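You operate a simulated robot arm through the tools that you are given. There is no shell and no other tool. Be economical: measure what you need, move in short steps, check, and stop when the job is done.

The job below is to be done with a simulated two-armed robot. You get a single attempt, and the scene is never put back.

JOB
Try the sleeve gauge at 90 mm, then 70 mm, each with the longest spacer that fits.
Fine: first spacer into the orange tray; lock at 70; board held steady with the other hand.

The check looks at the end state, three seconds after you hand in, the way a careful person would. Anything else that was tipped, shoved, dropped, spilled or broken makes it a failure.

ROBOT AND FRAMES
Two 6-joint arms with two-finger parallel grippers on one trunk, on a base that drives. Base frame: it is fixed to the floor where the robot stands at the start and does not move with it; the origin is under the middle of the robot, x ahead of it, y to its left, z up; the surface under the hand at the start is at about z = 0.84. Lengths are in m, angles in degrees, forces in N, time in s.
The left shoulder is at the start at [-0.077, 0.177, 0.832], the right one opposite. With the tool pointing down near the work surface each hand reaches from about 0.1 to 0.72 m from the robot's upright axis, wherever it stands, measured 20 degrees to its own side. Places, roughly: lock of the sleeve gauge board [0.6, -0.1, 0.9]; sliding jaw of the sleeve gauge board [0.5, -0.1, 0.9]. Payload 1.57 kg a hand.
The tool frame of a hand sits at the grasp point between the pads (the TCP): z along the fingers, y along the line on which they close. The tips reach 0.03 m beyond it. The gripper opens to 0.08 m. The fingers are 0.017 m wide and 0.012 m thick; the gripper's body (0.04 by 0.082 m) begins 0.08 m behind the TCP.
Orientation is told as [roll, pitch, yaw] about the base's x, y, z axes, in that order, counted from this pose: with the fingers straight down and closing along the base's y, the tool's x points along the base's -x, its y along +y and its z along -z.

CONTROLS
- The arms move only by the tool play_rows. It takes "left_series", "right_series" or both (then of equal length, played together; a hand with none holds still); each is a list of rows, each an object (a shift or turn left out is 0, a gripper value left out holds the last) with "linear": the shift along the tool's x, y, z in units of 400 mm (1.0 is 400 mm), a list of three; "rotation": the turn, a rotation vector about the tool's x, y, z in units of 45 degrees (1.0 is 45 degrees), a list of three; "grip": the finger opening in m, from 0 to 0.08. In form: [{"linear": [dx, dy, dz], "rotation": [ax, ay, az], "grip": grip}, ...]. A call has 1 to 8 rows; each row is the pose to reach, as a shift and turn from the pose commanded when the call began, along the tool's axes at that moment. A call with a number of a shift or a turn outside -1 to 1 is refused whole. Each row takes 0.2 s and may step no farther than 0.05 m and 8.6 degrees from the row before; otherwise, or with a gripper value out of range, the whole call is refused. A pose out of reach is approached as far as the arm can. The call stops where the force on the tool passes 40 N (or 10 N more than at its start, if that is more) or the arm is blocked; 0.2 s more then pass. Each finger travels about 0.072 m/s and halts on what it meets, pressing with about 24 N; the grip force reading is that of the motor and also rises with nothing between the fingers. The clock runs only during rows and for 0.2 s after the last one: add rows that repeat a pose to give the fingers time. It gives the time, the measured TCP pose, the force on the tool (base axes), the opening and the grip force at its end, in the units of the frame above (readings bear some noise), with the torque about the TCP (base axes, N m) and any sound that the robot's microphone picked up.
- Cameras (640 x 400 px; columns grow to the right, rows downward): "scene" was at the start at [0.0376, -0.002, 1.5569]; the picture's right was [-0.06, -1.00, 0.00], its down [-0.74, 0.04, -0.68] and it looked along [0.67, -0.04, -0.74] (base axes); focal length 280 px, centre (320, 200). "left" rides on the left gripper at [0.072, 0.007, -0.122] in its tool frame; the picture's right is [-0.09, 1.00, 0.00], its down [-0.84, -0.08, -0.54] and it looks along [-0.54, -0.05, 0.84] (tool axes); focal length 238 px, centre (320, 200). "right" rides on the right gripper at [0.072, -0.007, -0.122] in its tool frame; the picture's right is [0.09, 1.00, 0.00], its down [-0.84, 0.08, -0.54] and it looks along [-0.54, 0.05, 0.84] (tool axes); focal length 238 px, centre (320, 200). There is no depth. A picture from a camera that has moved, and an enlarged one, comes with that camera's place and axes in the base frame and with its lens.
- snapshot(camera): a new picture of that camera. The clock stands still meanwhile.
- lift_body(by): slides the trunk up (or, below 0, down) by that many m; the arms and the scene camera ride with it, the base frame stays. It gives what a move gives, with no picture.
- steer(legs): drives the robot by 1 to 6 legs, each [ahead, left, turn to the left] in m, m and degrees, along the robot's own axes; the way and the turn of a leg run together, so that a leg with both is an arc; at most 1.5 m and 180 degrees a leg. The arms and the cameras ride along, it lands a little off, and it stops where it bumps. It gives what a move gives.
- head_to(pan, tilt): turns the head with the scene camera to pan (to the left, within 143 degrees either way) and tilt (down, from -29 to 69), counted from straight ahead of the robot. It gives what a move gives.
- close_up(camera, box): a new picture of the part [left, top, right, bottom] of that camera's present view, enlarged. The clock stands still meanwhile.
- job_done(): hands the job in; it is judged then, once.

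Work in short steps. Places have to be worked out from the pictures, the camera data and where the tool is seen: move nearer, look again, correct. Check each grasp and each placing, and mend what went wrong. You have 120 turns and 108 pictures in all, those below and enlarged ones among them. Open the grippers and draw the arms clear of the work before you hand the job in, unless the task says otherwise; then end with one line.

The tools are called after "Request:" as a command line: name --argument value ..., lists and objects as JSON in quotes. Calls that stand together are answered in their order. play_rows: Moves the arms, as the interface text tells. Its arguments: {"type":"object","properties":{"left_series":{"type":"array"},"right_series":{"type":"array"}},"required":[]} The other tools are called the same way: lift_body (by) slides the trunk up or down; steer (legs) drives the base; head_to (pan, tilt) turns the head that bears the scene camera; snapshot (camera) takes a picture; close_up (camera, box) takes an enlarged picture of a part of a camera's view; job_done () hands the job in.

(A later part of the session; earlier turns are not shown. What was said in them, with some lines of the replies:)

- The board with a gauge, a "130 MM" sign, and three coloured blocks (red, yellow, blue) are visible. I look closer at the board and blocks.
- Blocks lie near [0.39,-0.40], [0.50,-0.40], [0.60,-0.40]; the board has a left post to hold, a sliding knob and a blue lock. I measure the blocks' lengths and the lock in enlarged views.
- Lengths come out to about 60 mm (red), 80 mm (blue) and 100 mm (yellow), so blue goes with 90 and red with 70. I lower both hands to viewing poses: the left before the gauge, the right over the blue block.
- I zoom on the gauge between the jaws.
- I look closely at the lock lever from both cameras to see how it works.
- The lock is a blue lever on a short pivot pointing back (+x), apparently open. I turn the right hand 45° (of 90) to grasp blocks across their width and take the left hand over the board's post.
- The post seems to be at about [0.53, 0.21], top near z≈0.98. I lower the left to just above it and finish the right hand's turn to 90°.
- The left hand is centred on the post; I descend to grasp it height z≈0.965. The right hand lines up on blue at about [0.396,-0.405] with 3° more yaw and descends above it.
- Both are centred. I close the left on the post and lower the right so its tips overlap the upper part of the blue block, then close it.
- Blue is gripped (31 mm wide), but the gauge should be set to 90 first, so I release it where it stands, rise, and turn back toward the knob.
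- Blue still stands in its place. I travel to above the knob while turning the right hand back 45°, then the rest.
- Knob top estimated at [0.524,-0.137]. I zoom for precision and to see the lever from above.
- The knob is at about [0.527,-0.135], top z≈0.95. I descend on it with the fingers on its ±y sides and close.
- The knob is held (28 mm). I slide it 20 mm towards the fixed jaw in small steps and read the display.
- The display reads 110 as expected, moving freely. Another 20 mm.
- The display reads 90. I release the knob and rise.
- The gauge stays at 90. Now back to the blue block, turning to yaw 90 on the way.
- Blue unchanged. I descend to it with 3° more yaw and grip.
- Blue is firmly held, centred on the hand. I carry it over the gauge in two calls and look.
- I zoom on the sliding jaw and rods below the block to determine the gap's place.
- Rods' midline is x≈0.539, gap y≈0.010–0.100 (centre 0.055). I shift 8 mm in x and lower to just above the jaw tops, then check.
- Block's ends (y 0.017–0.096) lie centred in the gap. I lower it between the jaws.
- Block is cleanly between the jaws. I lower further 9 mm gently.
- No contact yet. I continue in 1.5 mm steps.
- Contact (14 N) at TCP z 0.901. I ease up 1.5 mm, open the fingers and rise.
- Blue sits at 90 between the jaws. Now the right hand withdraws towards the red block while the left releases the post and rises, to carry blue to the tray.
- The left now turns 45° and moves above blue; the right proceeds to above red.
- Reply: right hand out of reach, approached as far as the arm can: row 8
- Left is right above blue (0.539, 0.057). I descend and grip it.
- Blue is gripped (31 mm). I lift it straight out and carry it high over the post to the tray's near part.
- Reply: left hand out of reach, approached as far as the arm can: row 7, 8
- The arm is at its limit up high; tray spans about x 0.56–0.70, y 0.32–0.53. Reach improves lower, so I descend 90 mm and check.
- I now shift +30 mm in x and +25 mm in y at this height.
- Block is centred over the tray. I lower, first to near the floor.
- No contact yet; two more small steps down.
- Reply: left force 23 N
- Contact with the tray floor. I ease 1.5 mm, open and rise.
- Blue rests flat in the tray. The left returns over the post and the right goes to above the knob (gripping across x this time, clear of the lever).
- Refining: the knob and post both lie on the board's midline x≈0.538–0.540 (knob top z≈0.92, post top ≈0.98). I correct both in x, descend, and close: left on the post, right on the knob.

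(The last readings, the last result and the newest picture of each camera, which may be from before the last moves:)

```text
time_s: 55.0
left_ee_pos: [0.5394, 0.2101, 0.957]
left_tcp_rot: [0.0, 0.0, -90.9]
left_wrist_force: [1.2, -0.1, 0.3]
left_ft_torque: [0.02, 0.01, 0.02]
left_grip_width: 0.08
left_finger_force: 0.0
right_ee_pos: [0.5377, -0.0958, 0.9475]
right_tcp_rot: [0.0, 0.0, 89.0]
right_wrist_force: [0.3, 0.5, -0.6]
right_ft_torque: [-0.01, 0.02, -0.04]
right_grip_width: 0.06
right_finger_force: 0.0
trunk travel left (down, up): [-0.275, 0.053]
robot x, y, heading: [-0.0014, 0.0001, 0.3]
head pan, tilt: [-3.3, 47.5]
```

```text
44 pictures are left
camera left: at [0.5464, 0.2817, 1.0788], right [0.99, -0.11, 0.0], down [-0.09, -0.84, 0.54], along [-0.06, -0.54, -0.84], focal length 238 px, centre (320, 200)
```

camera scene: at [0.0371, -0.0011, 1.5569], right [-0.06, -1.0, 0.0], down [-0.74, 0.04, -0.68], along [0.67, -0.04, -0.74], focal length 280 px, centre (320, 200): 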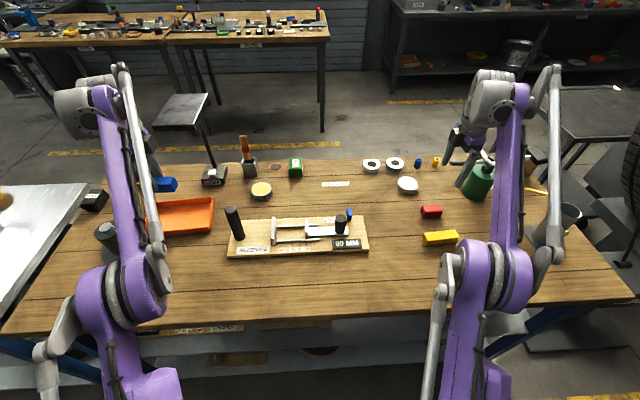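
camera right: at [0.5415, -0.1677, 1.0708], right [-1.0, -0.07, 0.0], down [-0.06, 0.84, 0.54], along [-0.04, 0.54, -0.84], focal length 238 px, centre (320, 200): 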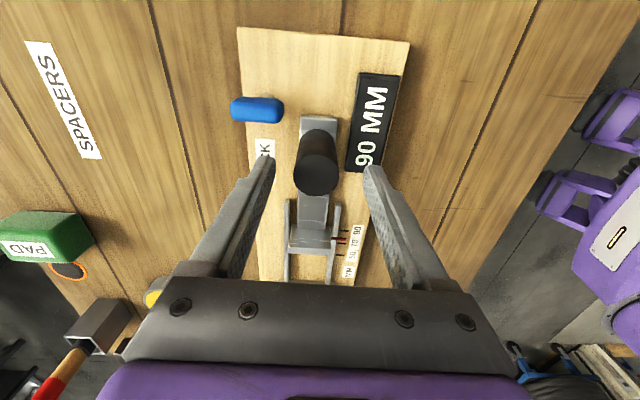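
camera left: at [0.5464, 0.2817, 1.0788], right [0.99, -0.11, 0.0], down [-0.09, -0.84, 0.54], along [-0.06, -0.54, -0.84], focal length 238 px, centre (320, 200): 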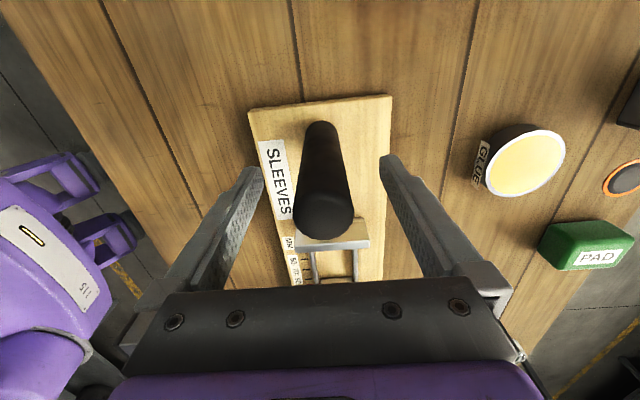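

Both are centred. I lower the right 20 mm and close both.

Request:
play_rows --left_series '[{"grip": 0.05}, {"grip": 0.02}, {"grip": 0.02}, {"grip": 0.02}, {"grip": 0.02}, {"grip": 0.02}]' --right_series '[{"linear": [0, 0, 0.025]}, {"linear": [0, 0, 0.05]}, {"linear": [0, 0, 0.05]}, {"linear": [0, 0, 0.05], "grip": 0.04}, {"linear": [0, 0, 0.05], "grip": 0.02}, {"linear": [0, 0, 0.05], "grip": 0.02}]'

Request:
play_rows --right_series '[{"linear": [-0.0125, 0, 0]}, {"linear": [-0.025, 0, 0]}, {"linear": [-0.0375, 0, 0]}, {"linear": [-0.0375, 0, 0]}]'

Request:
close_up --camera "scene" --box '[220, 180, 380, 280]'

```text
time_s: 56.4
left_ee_pos: [0.5397, 0.2103, 0.9558]
left_tcp_rot: [0.0, 0.0, -90.9]
left_wrist_force: [-4.2, 1.3, 1.7]
left_ft_torque: [-0.53, -0.59, -0.56]
left_grip_width: 0.0317
left_finger_force: 24.1
right_ee_pos: [0.5379, -0.0937, 0.9273]
right_tcp_rot: [0.1, -0.1, 88.9]
right_wrist_force: [4.8, -0.7, 0.3]
right_ft_torque: [0.01, 0.12, -0.14]
right_grip_width: 0.031
right_finger_force: 24.2
trunk travel left (down, up): [-0.275, 0.053]
robot x, y, heading: [-0.0033, -0.0003, -0.1]
head pan, tilt: [-3.3, 47.5]
```

```text
time_s: 57.4
left_ee_pos: [0.5402, 0.2115, 0.9552]
left_tcp_rot: [-0.1, 0.0, -90.8]
left_wrist_force: [-0.4, 5.4, 2.7]
left_ft_torque: [0.49, 0.15, 0.18]
left_grip_width: 0.0317
left_finger_force: 23.6
right_ee_pos: [0.5388, -0.0781, 0.9286]
right_tcp_rot: [-0.1, 0.0, 88.8]
right_wrist_force: [-0.4, -3.2, 0.0]
right_ft_torque: [-0.49, -0.34, -0.04]
right_grip_width: 0.031
right_finger_force: 24.2
trunk travel left (down, up): [-0.275, 0.053]
robot x, y, heading: [-0.0019, -0.0047, -0.1]
head pan, tilt: [-3.3, 47.5]
```

```text
4.00 times, centred on (300, 230) of scene
camera zoom: at [0.0379, -0.0018, 1.5569], right [-0.06, -1.0, 0.0], down [-0.74, 0.04, -0.68], along [0.67, -0.04, -0.74], focal length 1118 px, centre (400, 80)
```

zoom: 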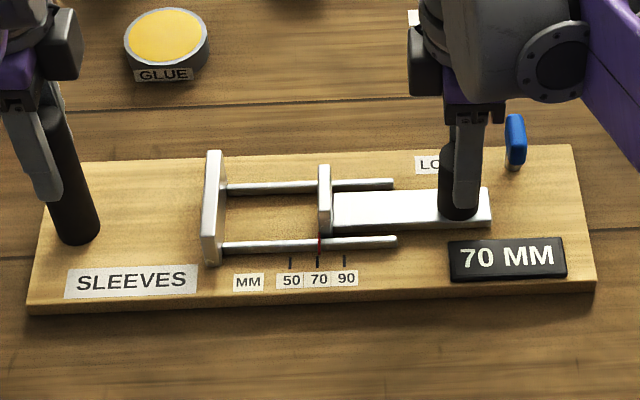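

The display reads 70 after 15 mm of travel, maybe rounded; I check the pointer against the tick closely.

Request:
close_up --camera "scene" --box '[284, 228, 324, 258]'

Request:
close_up --camera "scene" --box '[330, 235, 366, 257]'

```text
13.33 times, centred on (304, 243) of scene
camera zoom: at [0.0379, -0.0018, 1.5569], right [-0.06, -1.0, 0.0], down [-0.74, 0.04, -0.68], along [0.67, -0.04, -0.74], focal length 3726 px, centre (533, -373)
```

zoom: 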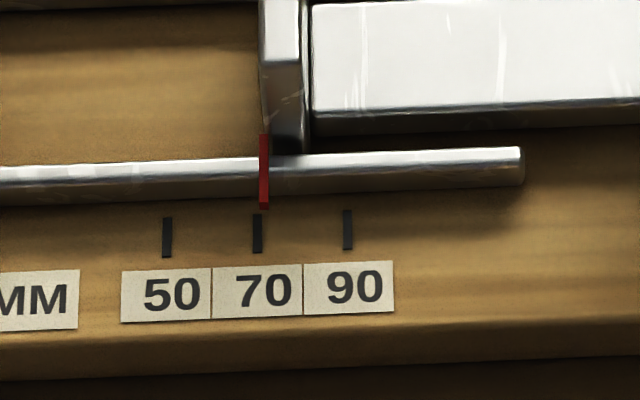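

```text
16.00 times, centred on (348, 246) of scene
camera zoom: at [0.0379, -0.0018, 1.5569], right [-0.06, -1.0, 0.0], down [-0.74, 0.04, -0.68], along [0.67, -0.04, -0.74], focal length 4471 px, centre (-128, -536)
```

zoom: 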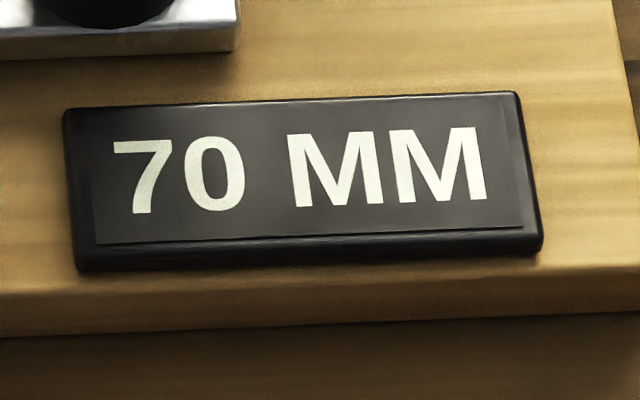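

The pointer tip sits about 1.5 mm to the 90 side of the 70 tick (the display seems to round). I nudge 1.6 mm more and compare.

Request:
play_rows --right_series '[{"linear": [-0.002, 0, 0]}, {"linear": [-0.004, 0, 0]}, {"linear": [-0.004, 0, 0]}]'

Request:
close_up --camera "scene" --box '[284, 228, 324, 258]'

Request:
close_up --camera "scene" --box '[220, 180, 380, 280]'

```text
time_s: 58.2
left_ee_pos: [0.5397, 0.2105, 0.956]
left_tcp_rot: [0.0, 0.1, -90.9]
left_wrist_force: [-1.4, 2.6, 4.4]
left_ft_torque: [0.15, -0.53, -0.05]
left_grip_width: 0.0316
left_finger_force: 24.1
right_ee_pos: [0.5377, -0.0778, 0.9287]
right_tcp_rot: [0.0, 0.0, 88.9]
right_wrist_force: [1.6, -1.1, 0.2]
right_ft_torque: [0.0, 0.31, -0.15]
right_grip_width: 0.0313
right_finger_force: 23.7
trunk travel left (down, up): [-0.275, 0.053]
robot x, y, heading: [0.0009, 0.0003, 0.4]
head pan, tilt: [-3.3, 47.5]
```

```text
13.33 times, centred on (304, 243) of scene
camera zoom: at [0.0379, -0.0019, 1.5569], right [-0.06, -1.0, 0.0], down [-0.74, 0.04, -0.68], along [0.67, -0.04, -0.74], focal length 3726 px, centre (533, -373)
```

zoom: 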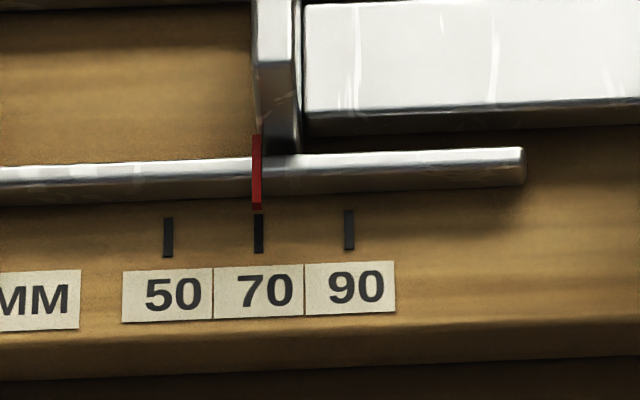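

```text
4.00 times, centred on (300, 230) of scene
camera zoom: at [0.0379, -0.0019, 1.5569], right [-0.06, -1.0, 0.0], down [-0.74, 0.04, -0.68], along [0.67, -0.04, -0.74], focal length 1118 px, centre (400, 80)
```

zoom: 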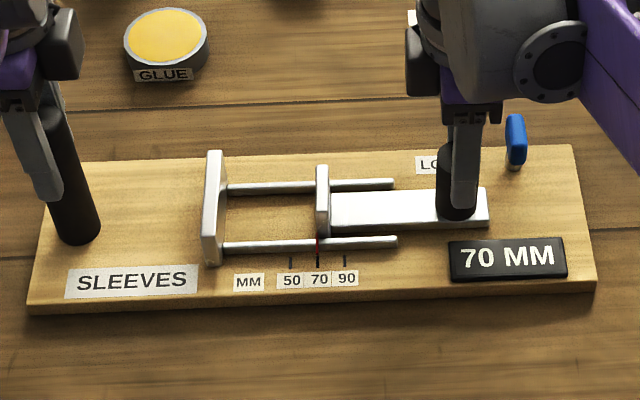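

Pointer is on the 70 tick and the display reads 70. I release the knob and rise.

Request:
play_rows --right_series '[{"grip": 0.045}, {"grip": 0.06}, {"grip": 0.06}, {"linear": [0, 0, -0.07], "grip": 0.06}, {"linear": [0, 0, -0.17], "grip": 0.08}, {"linear": [0, 0, -0.27], "grip": 0.08}, {"linear": [0, 0, -0.325], "grip": 0.08}, {"linear": [0, 0, -0.325], "grip": 0.08}]'

Request:
close_up --camera "scene" --box '[220, 180, 380, 280]'

```text
time_s: 60.0
left_ee_pos: [0.5408, 0.2113, 0.9557]
left_tcp_rot: [0.1, 0.0, -90.9]
left_wrist_force: [1.9, -1.5, 0.4]
left_ft_torque: [-0.08, -0.29, -0.04]
left_grip_width: 0.0318
left_finger_force: 24.0
right_ee_pos: [0.5394, -0.0793, 1.0579]
right_tcp_rot: [-0.1, 0.0, 88.9]
right_wrist_force: [-0.3, -1.3, 0.7]
right_ft_torque: [0.03, -0.01, 0.03]
right_grip_width: 0.08
right_finger_force: 0.0
trunk travel left (down, up): [-0.275, 0.053]
robot x, y, heading: [0.0027, 0.004, -0.3]
head pan, tilt: [-3.3, 47.5]
```

```text
4.00 times, centred on (300, 230) of scene
camera zoom: at [0.0378, -0.0021, 1.5569], right [-0.06, -1.0, 0.0], down [-0.74, 0.04, -0.68], along [0.67, -0.04, -0.74], focal length 1118 px, centre (400, 80)
```

zoom: 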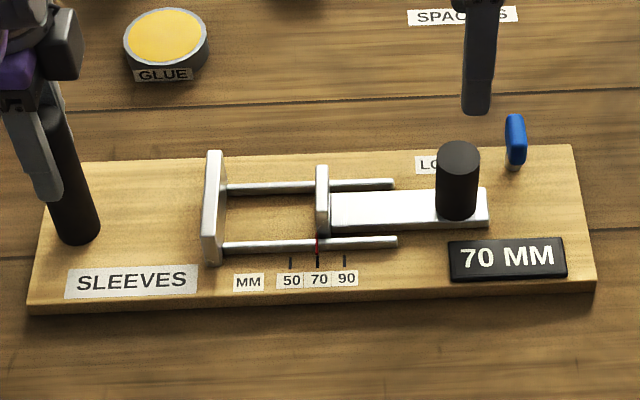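

The gauge holds at 70. Now the lock: I look closely at the lever from the right camera above.

Request:
close_up --camera "right" --box '[220, 40, 348, 120]'

```text
5.00 times, centred on (284, 80) of right
camera zoom: at [0.5424, -0.1507, 1.1814], right [-1.0, -0.07, 0.0], down [-0.06, 0.84, 0.54], along [-0.04, 0.54, -0.84], focal length 1192 px, centre (500, 800)
```

zoom: 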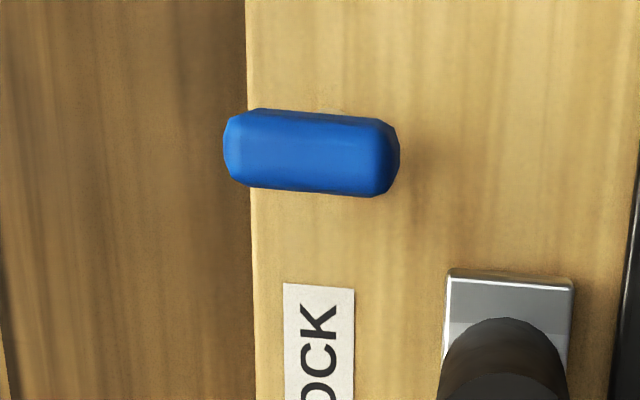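

Lever spans x 0.563–0.602 at y≈-0.125. With closed fingers I come down beside it on the -y side, near its outer end.

Request:
play_rows --right_series '[{"linear": [0.09, -0.065, 0], "grip": 0.04}, {"linear": [0.187, -0.135, 0], "grip": 0.0}, {"linear": [0.187, -0.135, 0.05], "grip": 0.0}, {"linear": [0.187, -0.135, 0.15], "grip": 0.0}, {"linear": [0.187, -0.135, 0.25], "grip": 0.0}, {"linear": [0.187, -0.135, 0.33], "grip": 0.0}, {"linear": [0.187, -0.135, 0.3825], "grip": 0.0}, {"linear": [0.187, -0.135, 0.3825], "grip": 0.0}]'

Request:
snapshot --camera "right"

Request:
close_up --camera "scene" --box '[300, 180, 380, 240]'

```text
time_s: 61.8
left_ee_pos: [0.5402, 0.2103, 0.9555]
left_tcp_rot: [0.0, -0.1, -91.0]
left_wrist_force: [0.5, 0.5, 0.4]
left_ft_torque: [0.02, -0.3, 0.04]
left_grip_width: 0.0318
left_finger_force: 24.7
right_ee_pos: [0.59, -0.1538, 0.9051]
right_tcp_rot: [0.0, 0.0, 88.9]
right_wrist_force: [0.1, 0.9, -0.7]
right_ft_torque: [0.01, -0.02, -0.02]
right_grip_width: 0.0
right_finger_force: 21.5
trunk travel left (down, up): [-0.275, 0.053]
robot x, y, heading: [-0.0012, -0.0017, -0.1]
head pan, tilt: [-3.3, 47.5]
```

```text
36 pictures are left
camera right: at [0.5936, -0.2258, 1.0283], right [-1.0, -0.07, 0.0], down [-0.06, 0.84, 0.54], along [-0.04, 0.54, -0.84], focal length 238 px, centre (320, 200)
```

right: 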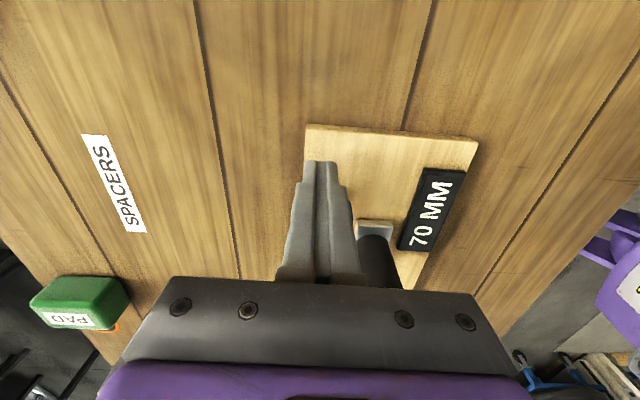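

```text
6.67 times, centred on (340, 210) of scene
camera zoom: at [0.0377, -0.0018, 1.5569], right [-0.06, -1.0, 0.0], down [-0.74, 0.04, -0.68], along [0.67, -0.04, -0.74], focal length 1863 px, centre (187, 133)
```

zoom: 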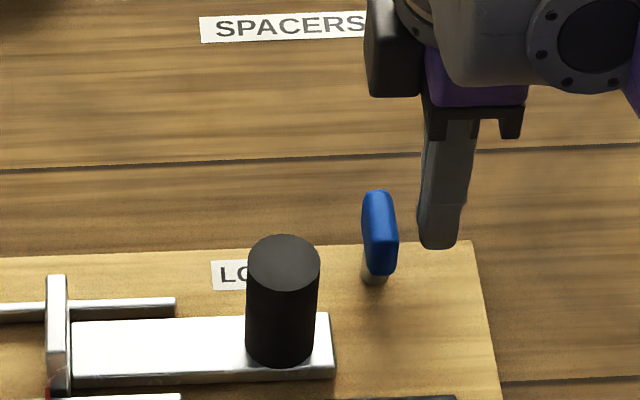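

The finger is beside the lever's -y side. I push it gently toward the LOCK label along an arc, first about 30°.

Request:
play_rows --right_series '[{"linear": [0, 0, 0.01]}, {"linear": [-0.0275, -0.01, 0.01]}, {"linear": [-0.038, -0.016, 0.01]}, {"linear": [-0.05, -0.022, 0.01]}, {"linear": [-0.063, -0.027, 0.01]}, {"linear": [-0.063, -0.027, 0.01]}]'

Request:
close_up --camera "scene" --box '[300, 180, 380, 240]'

```text
time_s: 63.2
left_ee_pos: [0.5396, 0.2104, 0.9561]
left_tcp_rot: [0.0, -0.1, -90.8]
left_wrist_force: [-0.8, 0.8, 0.4]
left_ft_torque: [0.45, -0.37, 0.11]
left_grip_width: 0.0318
left_finger_force: 23.8
right_ee_pos: [0.6011, -0.1285, 0.9014]
right_tcp_rot: [0.0, -0.1, 88.9]
right_wrist_force: [0.2, 0.7, -0.9]
right_ft_torque: [0.02, 0.0, 0.01]
right_grip_width: 0.0001
right_finger_force: 21.2
trunk travel left (down, up): [-0.275, 0.053]
robot x, y, heading: [-0.0027, -0.0042, 0.2]
head pan, tilt: [-3.3, 47.5]
```

```text
6.67 times, centred on (340, 210) of scene
camera zoom: at [0.0376, -0.0018, 1.5569], right [-0.06, -1.0, 0.0], down [-0.74, 0.04, -0.68], along [0.67, -0.04, -0.74], focal length 1863 px, centre (187, 133)
```

zoom: 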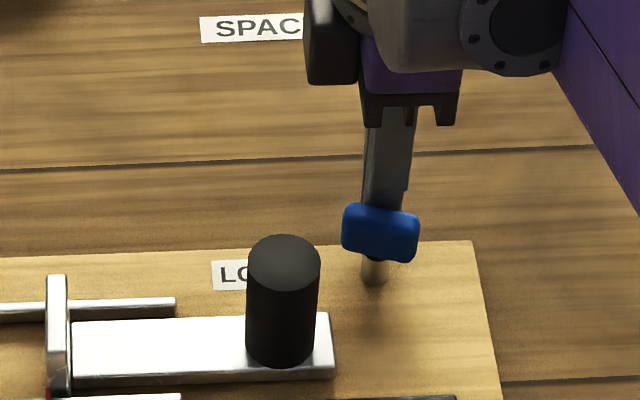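

The lever turned freely by about 70°, pivoting near its middle. I slide the finger +y behind its far end to bring it on to 90° and feel for the stop.

Request:
play_rows --right_series '[{"linear": [-0.0125, 0, 0]}, {"linear": [-0.025, 0, 0]}, {"linear": [-0.0375, 0, 0]}, {"linear": [-0.046, 0.0, 0]}, {"linear": [-0.046, 0.0, 0]}]'

Request:
close_up --camera "scene" --box '[300, 180, 380, 240]'

```text
time_s: 64.4
left_ee_pos: [0.5399, 0.2123, 0.9558]
left_tcp_rot: [0.0, 0.0, -90.8]
left_wrist_force: [-1.2, 1.2, 0.2]
left_ft_torque: [-0.07, -0.29, -0.02]
left_grip_width: 0.0314
left_finger_force: 23.1
right_ee_pos: [0.6023, -0.1105, 0.9003]
right_tcp_rot: [0.0, 0.0, 89.0]
right_wrist_force: [0.1, 0.2, -0.1]
right_ft_torque: [0.01, 0.0, 0.01]
right_grip_width: 0.0
right_finger_force: 22.0
trunk travel left (down, up): [-0.275, 0.053]
robot x, y, heading: [0.0004, 0.0009, 0.1]
head pan, tilt: [-3.3, 47.5]
```

```text
6.67 times, centred on (340, 210) of scene
camera zoom: at [0.0376, -0.0017, 1.5569], right [-0.06, -1.0, 0.0], down [-0.74, 0.04, -0.68], along [0.67, -0.04, -0.74], focal length 1863 px, centre (187, 133)
```

zoom: 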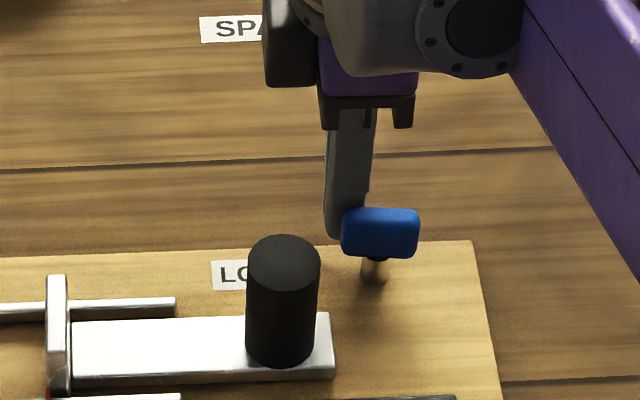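

Lever is now crosswise (90°). I press it gently a few mm more in -x to feel whether this is the stop.

Request:
play_rows --right_series '[{"linear": [0, 0.004, 0]}, {"linear": [0, 0.008, 0]}, {"linear": [0, 0.012, 0]}, {"linear": [0, 0.012, 0]}]'

Request:
close_up --camera "scene" --box '[300, 180, 380, 240]'

```text
time_s: 65.4
left_ee_pos: [0.539, 0.211, 0.956]
left_tcp_rot: [-0.1, -0.1, -90.9]
left_wrist_force: [-3.4, 1.8, 0.4]
left_ft_torque: [-0.52, -0.52, -0.46]
left_grip_width: 0.0318
left_finger_force: 24.1
right_ee_pos: [0.5954, -0.1112, 0.9015]
right_tcp_rot: [0.0, -0.1, 88.9]
right_wrist_force: [6.0, 1.0, 2.1]
right_ft_torque: [0.06, -0.03, 0.05]
right_grip_width: 0.0
right_finger_force: 20.8
trunk travel left (down, up): [-0.275, 0.053]
robot x, y, heading: [0.0006, 0.002, 0.1]
head pan, tilt: [-3.3, 47.5]
```

```text
6.67 times, centred on (340, 210) of scene
camera zoom: at [0.0377, -0.0017, 1.5569], right [-0.06, -1.0, 0.0], down [-0.74, 0.04, -0.68], along [0.67, -0.04, -0.74], focal length 1863 px, centre (187, 133)
```

zoom: 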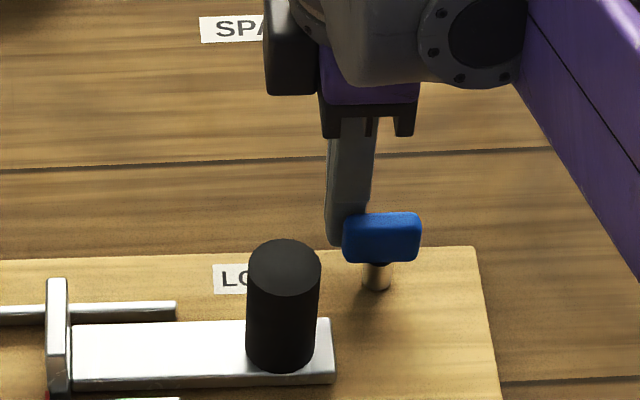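

That's the stop (6 N, board end gave slightly). I back off, rise and inspect.

Request:
play_rows --right_series '[{"linear": [0, -0.03, 0]}, {"linear": [0, -0.045, -0.05]}, {"linear": [0, -0.045, -0.15]}, {"linear": [0, -0.045, -0.25]}, {"linear": [0, -0.045, -0.35]}, {"linear": [0, -0.045, -0.385]}, {"linear": [0, -0.045, -0.385]}]'

Request:
close_up --camera "scene" --box '[220, 180, 380, 280]'

Request:
close_up --camera "right" --box '[260, 40, 460, 200]'

```text
time_s: 67.0
left_ee_pos: [0.5397, 0.2104, 0.9559]
left_tcp_rot: [0.0, -0.1, -90.9]
left_wrist_force: [-1.3, 0.7, 1.2]
left_ft_torque: [0.04, -0.1, 0.01]
left_grip_width: 0.0318
left_finger_force: 24.1
right_ee_pos: [0.614, -0.1103, 1.0558]
right_tcp_rot: [-0.1, 0.1, 89.0]
right_wrist_force: [0.5, 0.2, 0.0]
right_ft_torque: [-0.01, 0.0, 0.01]
right_grip_width: 0.0
right_finger_force: 21.5
trunk travel left (down, up): [-0.275, 0.053]
robot x, y, heading: [0.0013, 0.0008, -0.1]
head pan, tilt: [-3.3, 47.5]
```

```text
4.00 times, centred on (300, 230) of scene
camera zoom: at [0.0375, -0.0018, 1.5569], right [-0.06, -1.0, 0.0], down [-0.74, 0.04, -0.68], along [0.67, -0.04, -0.74], focal length 1118 px, centre (400, 80)
```

zoom: 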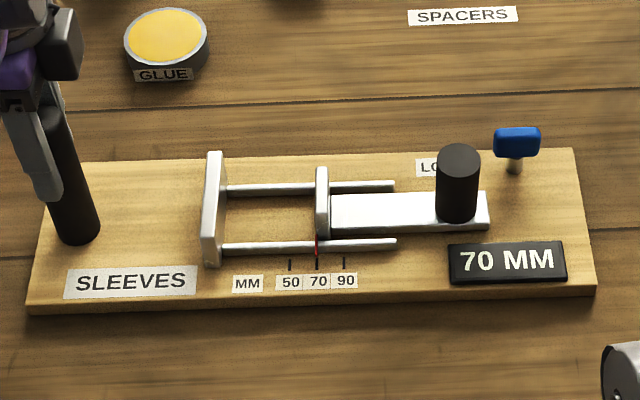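

```text
2.50 times, centred on (360, 120) of right
camera zoom: at [0.6183, -0.1835, 1.1787], right [-1.0, -0.07, 0.0], down [-0.06, 0.84, 0.54], along [-0.04, 0.54, -0.84], focal length 596 px, centre (220, 400)
```

zoom: 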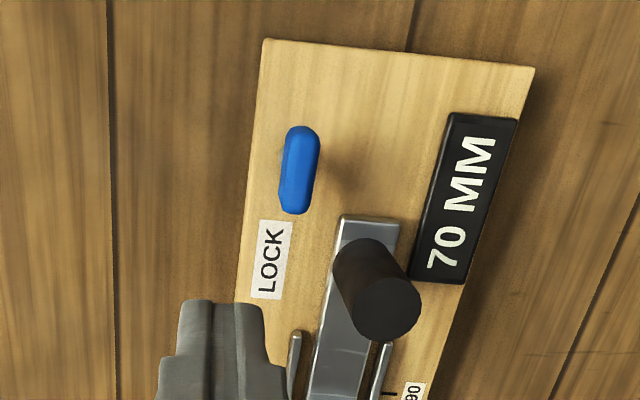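

The lever lies crosswise, display 70: locked. Now the right hand goes for the red block.

Request:
play_rows --right_series '[{"linear": [0.1, 0.006, 0]}, {"linear": [0.2, 0.012, 0], "rotation": [0, 0, -0.02]}, {"linear": [0.3, 0.019, 0], "rotation": [0, 0, -0.058]}, {"linear": [0.4, 0.025, 0], "rotation": [0, 0, -0.058], "grip": 0.04}, {"linear": [0.5, 0.031, 0], "rotation": [0, 0, -0.058], "grip": 0.08}, {"linear": [0.6, 0.037, 0], "rotation": [0, 0, -0.058], "grip": 0.08}, {"linear": [0.7, 0.043, 0], "rotation": [0, 0, -0.058], "grip": 0.08}, {"linear": [0.741, 0.046, 0], "rotation": [0, 0, -0.058], "grip": 0.08}]'

Request:
play_rows --right_series '[{"linear": [0, 0, 0.08]}, {"linear": [0, 0, 0.16]}, {"linear": [0, -0.015, 0.24]}, {"linear": [0, -0.037, 0.3]}, {"linear": [0, -0.037, 0.3]}]'

Request:
snapshot --camera "right"

```text
time_s: 68.8
left_ee_pos: [0.5395, 0.21, 0.9572]
left_tcp_rot: [0.0, 0.0, -91.0]
left_wrist_force: [-1.6, 0.8, 0.8]
left_ft_torque: [0.38, -0.11, 0.1]
left_grip_width: 0.0316
left_finger_force: 24.1
right_ee_pos: [0.5902, -0.4079, 1.0561]
right_tcp_rot: [0.0, 0.0, 91.4]
right_wrist_force: [-0.8, -0.5, 0.0]
right_ft_torque: [-0.03, 0.03, 0.02]
right_grip_width: 0.08
right_finger_force: 0.0
trunk travel left (down, up): [-0.275, 0.053]
robot x, y, heading: [-0.002, -0.0012, -0.0]
head pan, tilt: [-3.3, 47.5]
```

```text
time_s: 70.0
left_ee_pos: [0.5405, 0.2104, 0.9561]
left_tcp_rot: [0.0, 0.0, -90.9]
left_wrist_force: [0.3, 1.1, 1.2]
left_ft_torque: [-0.02, 0.3, -0.01]
left_grip_width: 0.0317
left_finger_force: 23.0
right_ee_pos: [0.6048, -0.4082, 0.9342]
right_tcp_rot: [0.1, 0.0, 91.5]
right_wrist_force: [-0.4, 0.4, 0.4]
right_ft_torque: [0.01, -0.04, 0.0]
right_grip_width: 0.0802
right_finger_force: 0.1
trunk travel left (down, up): [-0.275, 0.053]
robot x, y, heading: [-0.0001, -0.0001, -0.1]
head pan, tilt: [-3.3, 47.5]
```

```text
29 pictures are left
camera right: at [0.6127, -0.4792, 1.058], right [-0.99, -0.12, 0.0], down [-0.1, 0.83, 0.54], along [-0.06, 0.54, -0.84], focal length 238 px, centre (320, 200)
```

right: 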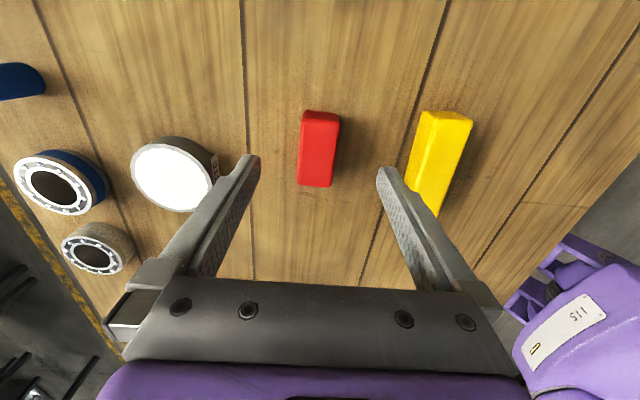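

Red is centred at (0.606,-0.407). I descend and grip.

Request:
play_rows --right_series '[{"linear": [-0.003, -0.004, 0.04], "grip": 0.07}, {"linear": [-0.003, -0.004, 0.08], "grip": 0.065}, {"linear": [-0.003, -0.004, 0.1225], "grip": 0.06}, {"linear": [-0.003, -0.004, 0.1225], "grip": 0.06}, {"linear": [-0.003, -0.004, 0.1225], "grip": 0.02}, {"linear": [-0.003, -0.004, 0.1225], "grip": 0.02}, {"linear": [-0.003, -0.004, 0.1225], "grip": 0.02}]'

Request:
play_rows --right_series '[{"linear": [0, 0.005, -0.08]}, {"linear": [0, 0.02, -0.17]}, {"linear": [0, 0.04, -0.26]}, {"linear": [0, 0.06, -0.36]}, {"linear": [0, 0.06, -0.4]}, {"linear": [0, 0.06, -0.4]}]'

Request:
snapshot --camera "right"

```text
time_s: 71.6
left_ee_pos: [0.5395, 0.2113, 0.9572]
left_tcp_rot: [-0.1, 0.0, -90.8]
left_wrist_force: [0.6, 1.4, 1.8]
left_ft_torque: [-0.03, 0.27, 0.03]
left_grip_width: 0.0315
left_finger_force: 24.0
right_ee_pos: [0.6066, -0.4055, 0.8864]
right_tcp_rot: [0.0, -0.1, 91.5]
right_wrist_force: [0.6, 0.1, 0.0]
right_ft_torque: [0.01, -0.02, -0.02]
right_grip_width: 0.0311
right_finger_force: 24.2
trunk travel left (down, up): [-0.275, 0.053]
robot x, y, heading: [-0.0011, -0.0004, 0.1]
head pan, tilt: [-3.3, 47.5]
```

```text
time_s: 73.0
left_ee_pos: [0.5389, 0.2107, 0.9562]
left_tcp_rot: [-0.1, 0.0, -90.9]
left_wrist_force: [1.1, 1.2, 2.8]
left_ft_torque: [-0.05, 0.29, 0.02]
left_grip_width: 0.0317
left_finger_force: 24.7
right_ee_pos: [0.5825, -0.4061, 1.0473]
right_tcp_rot: [0.1, 0.0, 91.6]
right_wrist_force: [0.8, -0.2, -0.7]
right_ft_torque: [-0.02, 0.05, 0.0]
right_grip_width: 0.0315
right_finger_force: 23.7
trunk travel left (down, up): [-0.275, 0.053]
robot x, y, heading: [0.0024, -0.0017, 0.1]
head pan, tilt: [-3.3, 47.5]
```

```text
28 pictures are left
camera right: at [0.5894, -0.4784, 1.1705], right [-0.99, -0.12, 0.0], down [-0.1, 0.83, 0.54], along [-0.06, 0.54, -0.84], focal length 238 px, centre (320, 200)
```

right: 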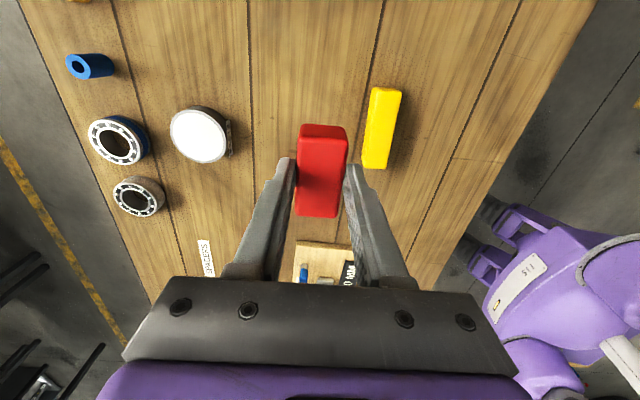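

Red is held and centred. I carry it over the gauge at 70.

Request:
play_rows --right_series '[{"linear": [-0.098, 0.006, 0]}, {"linear": [-0.196, 0.013, 0]}, {"linear": [-0.295, 0.019, 0]}, {"linear": [-0.393, 0.026, 0]}, {"linear": [-0.491, 0.032, 0]}, {"linear": [-0.5895, 0.0385, 0]}]'

Request:
play_rows --right_series '[{"linear": [-0.098, 0.006, 0], "rotation": [0, 0, 0.02]}, {"linear": [-0.196, 0.013, 0], "rotation": [0, 0, 0.04]}, {"linear": [-0.295, 0.019, 0], "rotation": [0, 0, 0.067]}, {"linear": [-0.393, 0.026, 0], "rotation": [0, 0, 0.067]}, {"linear": [-0.491, 0.032, 0], "rotation": [0, 0, 0.067]}, {"linear": [-0.5895, 0.0385, 0], "rotation": [0, 0, 0.067]}, {"linear": [-0.5895, 0.0385, 0.1], "rotation": [0, 0, 0.067]}, {"linear": [-0.5895, 0.0385, 0.21], "rotation": [0, 0, 0.067]}]'

Request:
close_up --camera "scene" --box '[230, 190, 360, 270]'

Request:
close_up --camera "right" --box '[240, 20, 400, 240]'

```text
time_s: 74.4
left_ee_pos: [0.5387, 0.2099, 0.9568]
left_tcp_rot: [0.1, 0.0, -91.0]
left_wrist_force: [-0.1, -0.5, 2.3]
left_ft_torque: [-0.59, 0.27, -0.09]
left_grip_width: 0.0317
left_finger_force: 23.7
right_ee_pos: [0.5606, -0.1707, 1.0468]
right_tcp_rot: [0.0, 0.0, 91.5]
right_wrist_force: [-0.6, 0.9, -0.1]
right_ft_torque: [0.01, 0.02, -0.06]
right_grip_width: 0.0313
right_finger_force: 24.1
trunk travel left (down, up): [-0.275, 0.053]
robot x, y, heading: [0.0022, -0.0031, 0.1]
head pan, tilt: [-3.3, 47.5]
```

```text
time_s: 76.2
left_ee_pos: [0.5404, 0.211, 0.9563]
left_tcp_rot: [0.0, 0.0, -90.8]
left_wrist_force: [-1.1, -0.9, 1.0]
left_ft_torque: [-0.28, -0.14, -0.04]
left_grip_width: 0.0317
left_finger_force: 24.4
right_ee_pos: [0.5406, 0.0634, 0.9624]
right_tcp_rot: [0.1, 0.0, 88.5]
right_wrist_force: [-0.5, 0.7, -1.2]
right_ft_torque: [0.05, 0.03, 0.0]
right_grip_width: 0.0312
right_finger_force: 23.6
trunk travel left (down, up): [-0.275, 0.053]
robot x, y, heading: [0.0012, -0.0006, -0.0]
head pan, tilt: [-3.3, 47.5]
```

```text
4.92 times, centred on (295, 230) of scene
camera zoom: at [0.0376, -0.0021, 1.5569], right [-0.06, -1.0, 0.0], down [-0.74, 0.04, -0.68], along [0.67, -0.04, -0.74], focal length 1376 px, centre (443, 52)
```

zoom: 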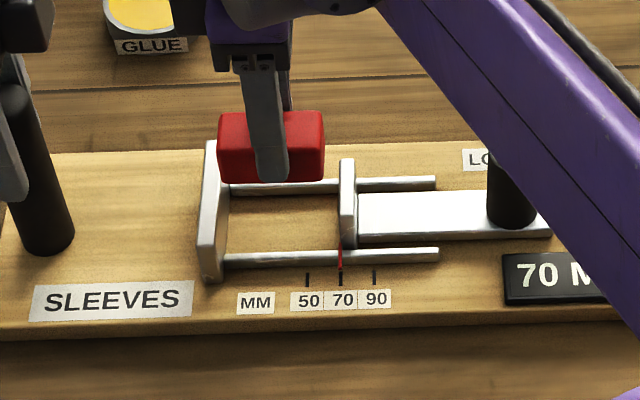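

```text
1.82 times, centred on (320, 130) of right
camera zoom: at [0.5439, -0.009, 1.0853], right [-1.0, -0.07, 0.0], down [-0.06, 0.84, 0.54], along [-0.04, 0.54, -0.84], focal length 433 px, centre (320, 327)
```

zoom: 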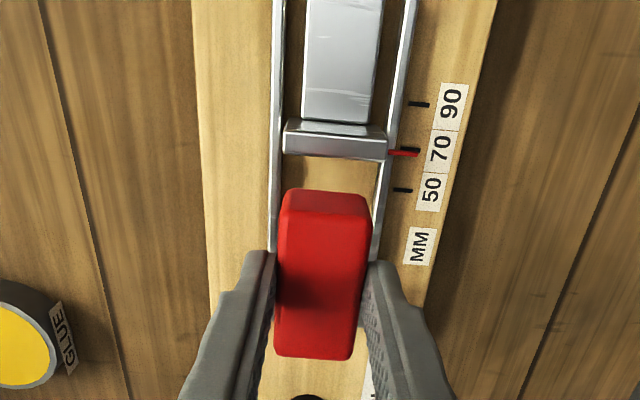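

Small correction: 2 mm toward -y and 3 mm toward -x, then lower between the jaws.

Request:
play_rows --right_series '[{"linear": [0.005, 0.0075, 0]}, {"linear": [0.005, 0.0075, 0.03]}, {"linear": [0.005, 0.0075, 0.075]}, {"linear": [0.005, 0.0075, 0.115]}, {"linear": [0.005, 0.0075, 0.115]}]'

Request:
close_up --camera "scene" --box '[230, 190, 360, 270]'

Request:
close_up --camera "right" --box '[240, 20, 400, 240]'

```text
time_s: 77.4
left_ee_pos: [0.5389, 0.2112, 0.9562]
left_tcp_rot: [0.1, 0.0, -90.9]
left_wrist_force: [0.1, 0.1, 0.5]
left_ft_torque: [0.05, 0.2, 0.0]
left_grip_width: 0.0316
left_finger_force: 24.0
right_ee_pos: [0.5373, 0.0623, 0.9162]
right_tcp_rot: [0.0, 0.0, 88.5]
right_wrist_force: [-0.1, 0.5, -1.1]
right_ft_torque: [-0.01, -0.02, -0.01]
right_grip_width: 0.031
right_finger_force: 24.5
trunk travel left (down, up): [-0.275, 0.053]
robot x, y, heading: [-0.0011, 0.0001, 0.1]
head pan, tilt: [-3.3, 47.5]
```

```text
4.92 times, centred on (295, 230) of scene
camera zoom: at [0.0376, -0.0021, 1.5569], right [-0.06, -1.0, 0.0], down [-0.74, 0.04, -0.68], along [0.67, -0.04, -0.74], focal length 1376 px, centre (443, 52)
```

zoom: 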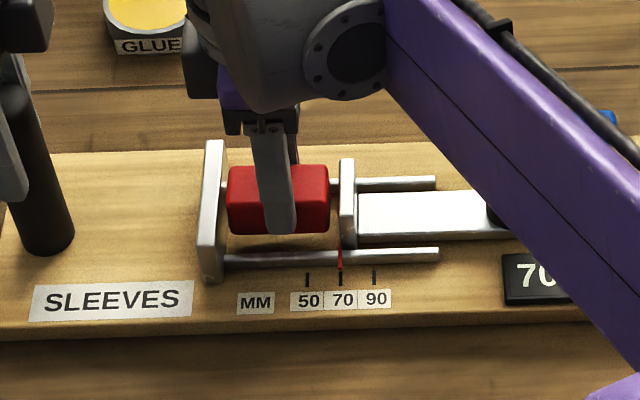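

```text
1.82 times, centred on (320, 130) of right
camera zoom: at [0.5398, -0.0096, 1.0401], right [-1.0, -0.07, 0.0], down [-0.06, 0.84, 0.54], along [-0.04, 0.54, -0.84], focal length 433 px, centre (320, 327)
```

zoom: 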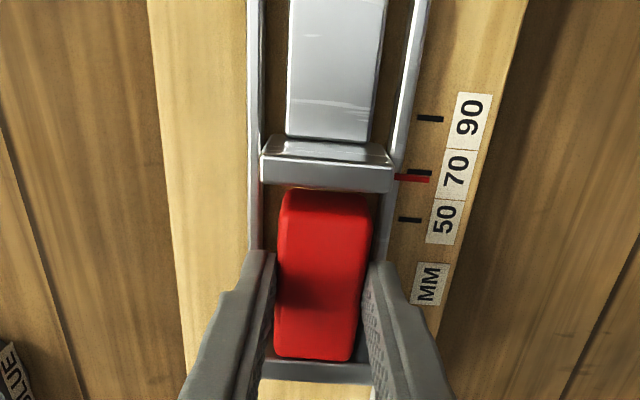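

Red is cleanly between the jaws. I lower to the board with the last part gentle.

Request:
play_rows --right_series '[{"linear": [0, 0, 0.01]}, {"linear": [0, 0, 0.02]}, {"linear": [0, 0, 0.032]}, {"linear": [0, 0, 0.032]}]'

Request:
play_rows --right_series '[{"linear": [0, 0, 0.004]}, {"linear": [0, 0, 0.006]}, {"linear": [0, 0, 0.006]}]'

```text
time_s: 78.4
left_ee_pos: [0.5402, 0.2105, 0.9567]
left_tcp_rot: [0.0, 0.0, -90.9]
left_wrist_force: [-1.5, -0.8, 1.4]
left_ft_torque: [0.02, -0.19, -0.01]
left_grip_width: 0.0315
left_finger_force: 23.9
right_ee_pos: [0.5363, 0.0629, 0.9029]
right_tcp_rot: [0.0, 0.0, 88.5]
right_wrist_force: [-1.0, -0.1, -0.5]
right_ft_torque: [0.03, 0.01, -0.01]
right_grip_width: 0.0313
right_finger_force: 23.4
trunk travel left (down, up): [-0.275, 0.053]
robot x, y, heading: [0.0011, -0.0024, -0.1]
head pan, tilt: [-3.3, 47.5]
```

```text
time_s: 79.2
left_ee_pos: [0.5395, 0.2112, 0.9558]
left_tcp_rot: [0.0, 0.0, -90.8]
left_wrist_force: [3.3, 0.7, 0.0]
left_ft_torque: [-0.01, 0.69, 0.04]
left_grip_width: 0.0317
left_finger_force: 23.8
right_ee_pos: [0.5371, 0.0631, 0.9026]
right_tcp_rot: [0.0, 0.0, 88.4]
right_wrist_force: [1.0, -0.4, 21.6]
right_ft_torque: [-0.01, -0.07, -0.03]
right_grip_width: 0.0315
right_finger_force: 23.7
trunk travel left (down, up): [-0.275, 0.053]
robot x, y, heading: [-0.0007, 0.0002, -0.1]
head pan, tilt: [-3.3, 47.5]
```

Contact. I ease up 1.5 mm, open, and rise.

Request:
play_rows --right_series '[{"linear": [0, 0, -0.006]}, {"linear": [0, 0, -0.006], "grip": 0.045}, {"linear": [0, 0, -0.006], "grip": 0.05}, {"linear": [0, 0, -0.006], "grip": 0.05}, {"linear": [0, 0, -0.08], "grip": 0.05}, {"linear": [0, 0, -0.18], "grip": 0.06}, {"linear": [0, 0, -0.3], "grip": 0.08}, {"linear": [0, 0, -0.4], "grip": 0.08}]'

Request:
close_up --camera "scene" --box '[220, 180, 380, 280]'

```text
time_s: 81.0
left_ee_pos: [0.5404, 0.2117, 0.9566]
left_tcp_rot: [0.0, 0.0, -90.9]
left_wrist_force: [0.4, 0.1, 1.9]
left_ft_torque: [-0.03, -0.11, 0.02]
left_grip_width: 0.0315
left_finger_force: 24.5
right_ee_pos: [0.5364, 0.0622, 1.0622]
right_tcp_rot: [0.0, -0.1, 88.6]
right_wrist_force: [0.5, 0.0, 0.1]
right_ft_torque: [0.04, 0.0, 0.01]
right_grip_width: 0.0798
right_finger_force: 0.1
trunk travel left (down, up): [-0.275, 0.053]
robot x, y, heading: [0.0016, 0.0005, -0.0]
head pan, tilt: [-3.3, 47.5]
```

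```text
4.00 times, centred on (300, 230) of scene
camera zoom: at [0.0375, -0.002, 1.5569], right [-0.06, -1.0, 0.0], down [-0.74, 0.04, -0.68], along [0.67, -0.04, -0.74], focal length 1118 px, centre (400, 80)
```

zoom: 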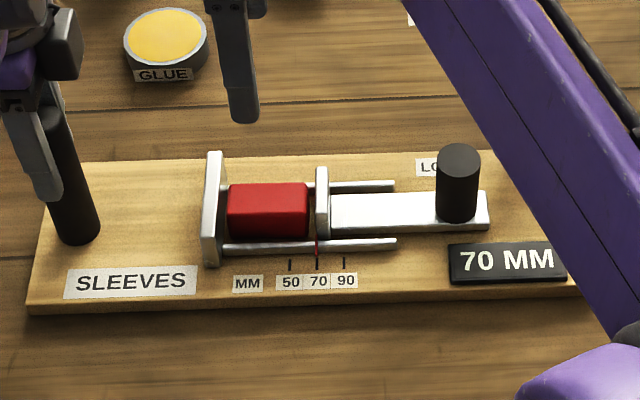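

Red sits in the gauge at 70. Now I withdraw: left releases the post and rises, right moves aside and up.

Request:
play_rows --left_series '[{"grip": 0.05}, {"grip": 0.07}, {"grip": 0.08}, {"grip": 0.08}, {"linear": [0, 0, -0.08], "grip": 0.08}, {"linear": [0, 0, -0.17], "grip": 0.08}, {"linear": [0, 0, -0.27], "grip": 0.08}, {"linear": [0, 0, -0.37], "grip": 0.08}]' --right_series '[{"linear": [0, 0, -0.08]}, {"linear": [0.11, 0.03, -0.1]}, {"linear": [0.22, 0.06, -0.12]}, {"linear": [0.33, 0.09, -0.14]}, {"linear": [0.44, 0.12, -0.16]}, {"linear": [0.55, 0.15, -0.18]}, {"linear": [0.66, 0.18, -0.2]}, {"linear": [0.77, 0.21, -0.2]}]'

Request:
play_rows --left_series '[{"linear": [0.02, -0.06, -0.05]}, {"linear": [0.04, -0.14, -0.08]}, {"linear": [0.06, -0.22, -0.1]}, {"linear": [0.06, -0.22, -0.1]}]'

Request:
snapshot --camera "scene"

Request:
close_up --camera "scene" --box '[220, 180, 380, 280]'

Request:
close_up --camera "left" --box '[200, 0, 440, 240]'

```text
time_s: 82.8
left_ee_pos: [0.5393, 0.2096, 1.1028]
left_tcp_rot: [0.1, 0.0, -90.8]
left_wrist_force: [0.6, -0.3, -0.3]
left_ft_torque: [0.03, -0.02, -0.01]
left_grip_width: 0.08
left_finger_force: 0.1
right_ee_pos: [0.4444, -0.2445, 1.1415]
right_tcp_rot: [-0.1, 0.0, 88.4]
right_wrist_force: [0.3, 0.8, 0.2]
right_ft_torque: [0.0, -0.02, -0.02]
right_grip_width: 0.08
right_finger_force: 0.1
trunk travel left (down, up): [-0.275, 0.053]
robot x, y, heading: [0.0009, -0.0015, 0.1]
head pan, tilt: [-3.3, 47.5]
```

```text
time_s: 83.8
left_ee_pos: [0.4548, 0.2351, 1.1411]
left_tcp_rot: [0.0, 0.0, -90.9]
left_wrist_force: [0.0, 0.0, -0.3]
left_ft_torque: [0.01, 0.0, -0.03]
left_grip_width: 0.0801
left_finger_force: 0.1
right_ee_pos: [0.4448, -0.2434, 1.1406]
right_tcp_rot: [0.0, 0.0, 88.5]
right_wrist_force: [-0.1, -0.1, -0.6]
right_ft_torque: [0.0, 0.0, -0.02]
right_grip_width: 0.0801
right_finger_force: 0.0
trunk travel left (down, up): [-0.275, 0.053]
robot x, y, heading: [0.001, -0.0042, 0.2]
head pan, tilt: [-3.3, 47.5]
```

```text
22 pictures are left
camera scene: at [0.0384, -0.0021, 1.5569], right [-0.06, -1.0, 0.0], down [-0.74, 0.04, -0.68], along [0.67, -0.04, -0.74], focal length 280 px, centre (320, 200)
```

scene: 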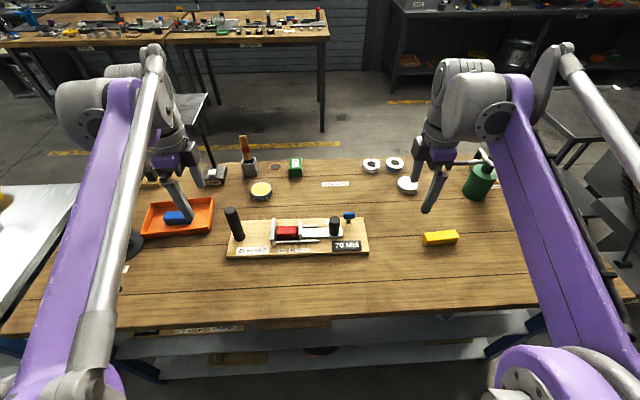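

```text
4.00 times, centred on (300, 230) of scene
camera zoom: at [0.0384, -0.0021, 1.5569], right [-0.06, -1.0, 0.0], down [-0.74, 0.04, -0.68], along [0.67, -0.04, -0.74], focal length 1118 px, centre (400, 80)
```

zoom: 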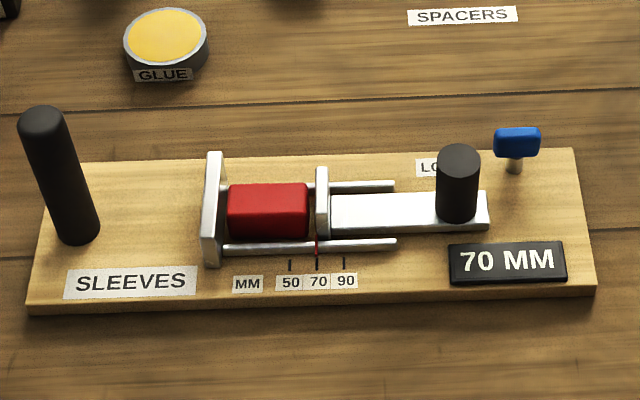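

```text
1.67 times, centred on (320, 120) of left
camera zoom: at [0.4604, 0.3067, 1.265], right [0.99, -0.11, 0.0], down [-0.09, -0.84, 0.54], along [-0.06, -0.54, -0.84], focal length 397 px, centre (320, 333)
```

zoom: 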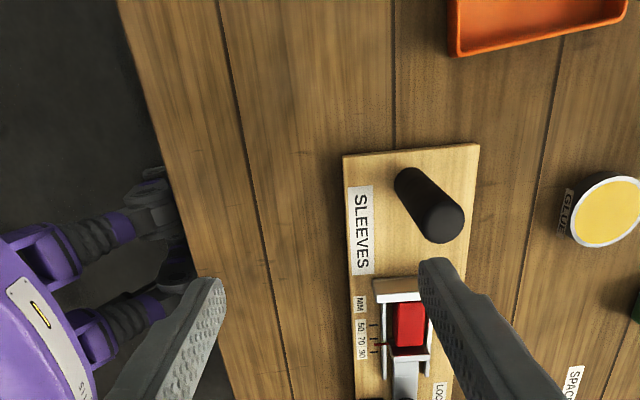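

The display reads 70 with the lock lever across, red is in the gauge, blue is in the tray, and both grippers are open and clear. I hand in.

Request:
job_done

```text
The job is handed in.
```

The job is handed in: I tried the gauge at 90 with blue (about 80 mm), which now lies in the orange tray. It is now locked at 70 with red (about 60 mm) in place; at the 90 setting the display read 90, but the pointer sat about 2 mm short of the 90 tick. The lock lever is turned to its stop, but I did not test it by pushing the knob. The other hand held the board, though its end shifted about 3 mm when I turned the lock.
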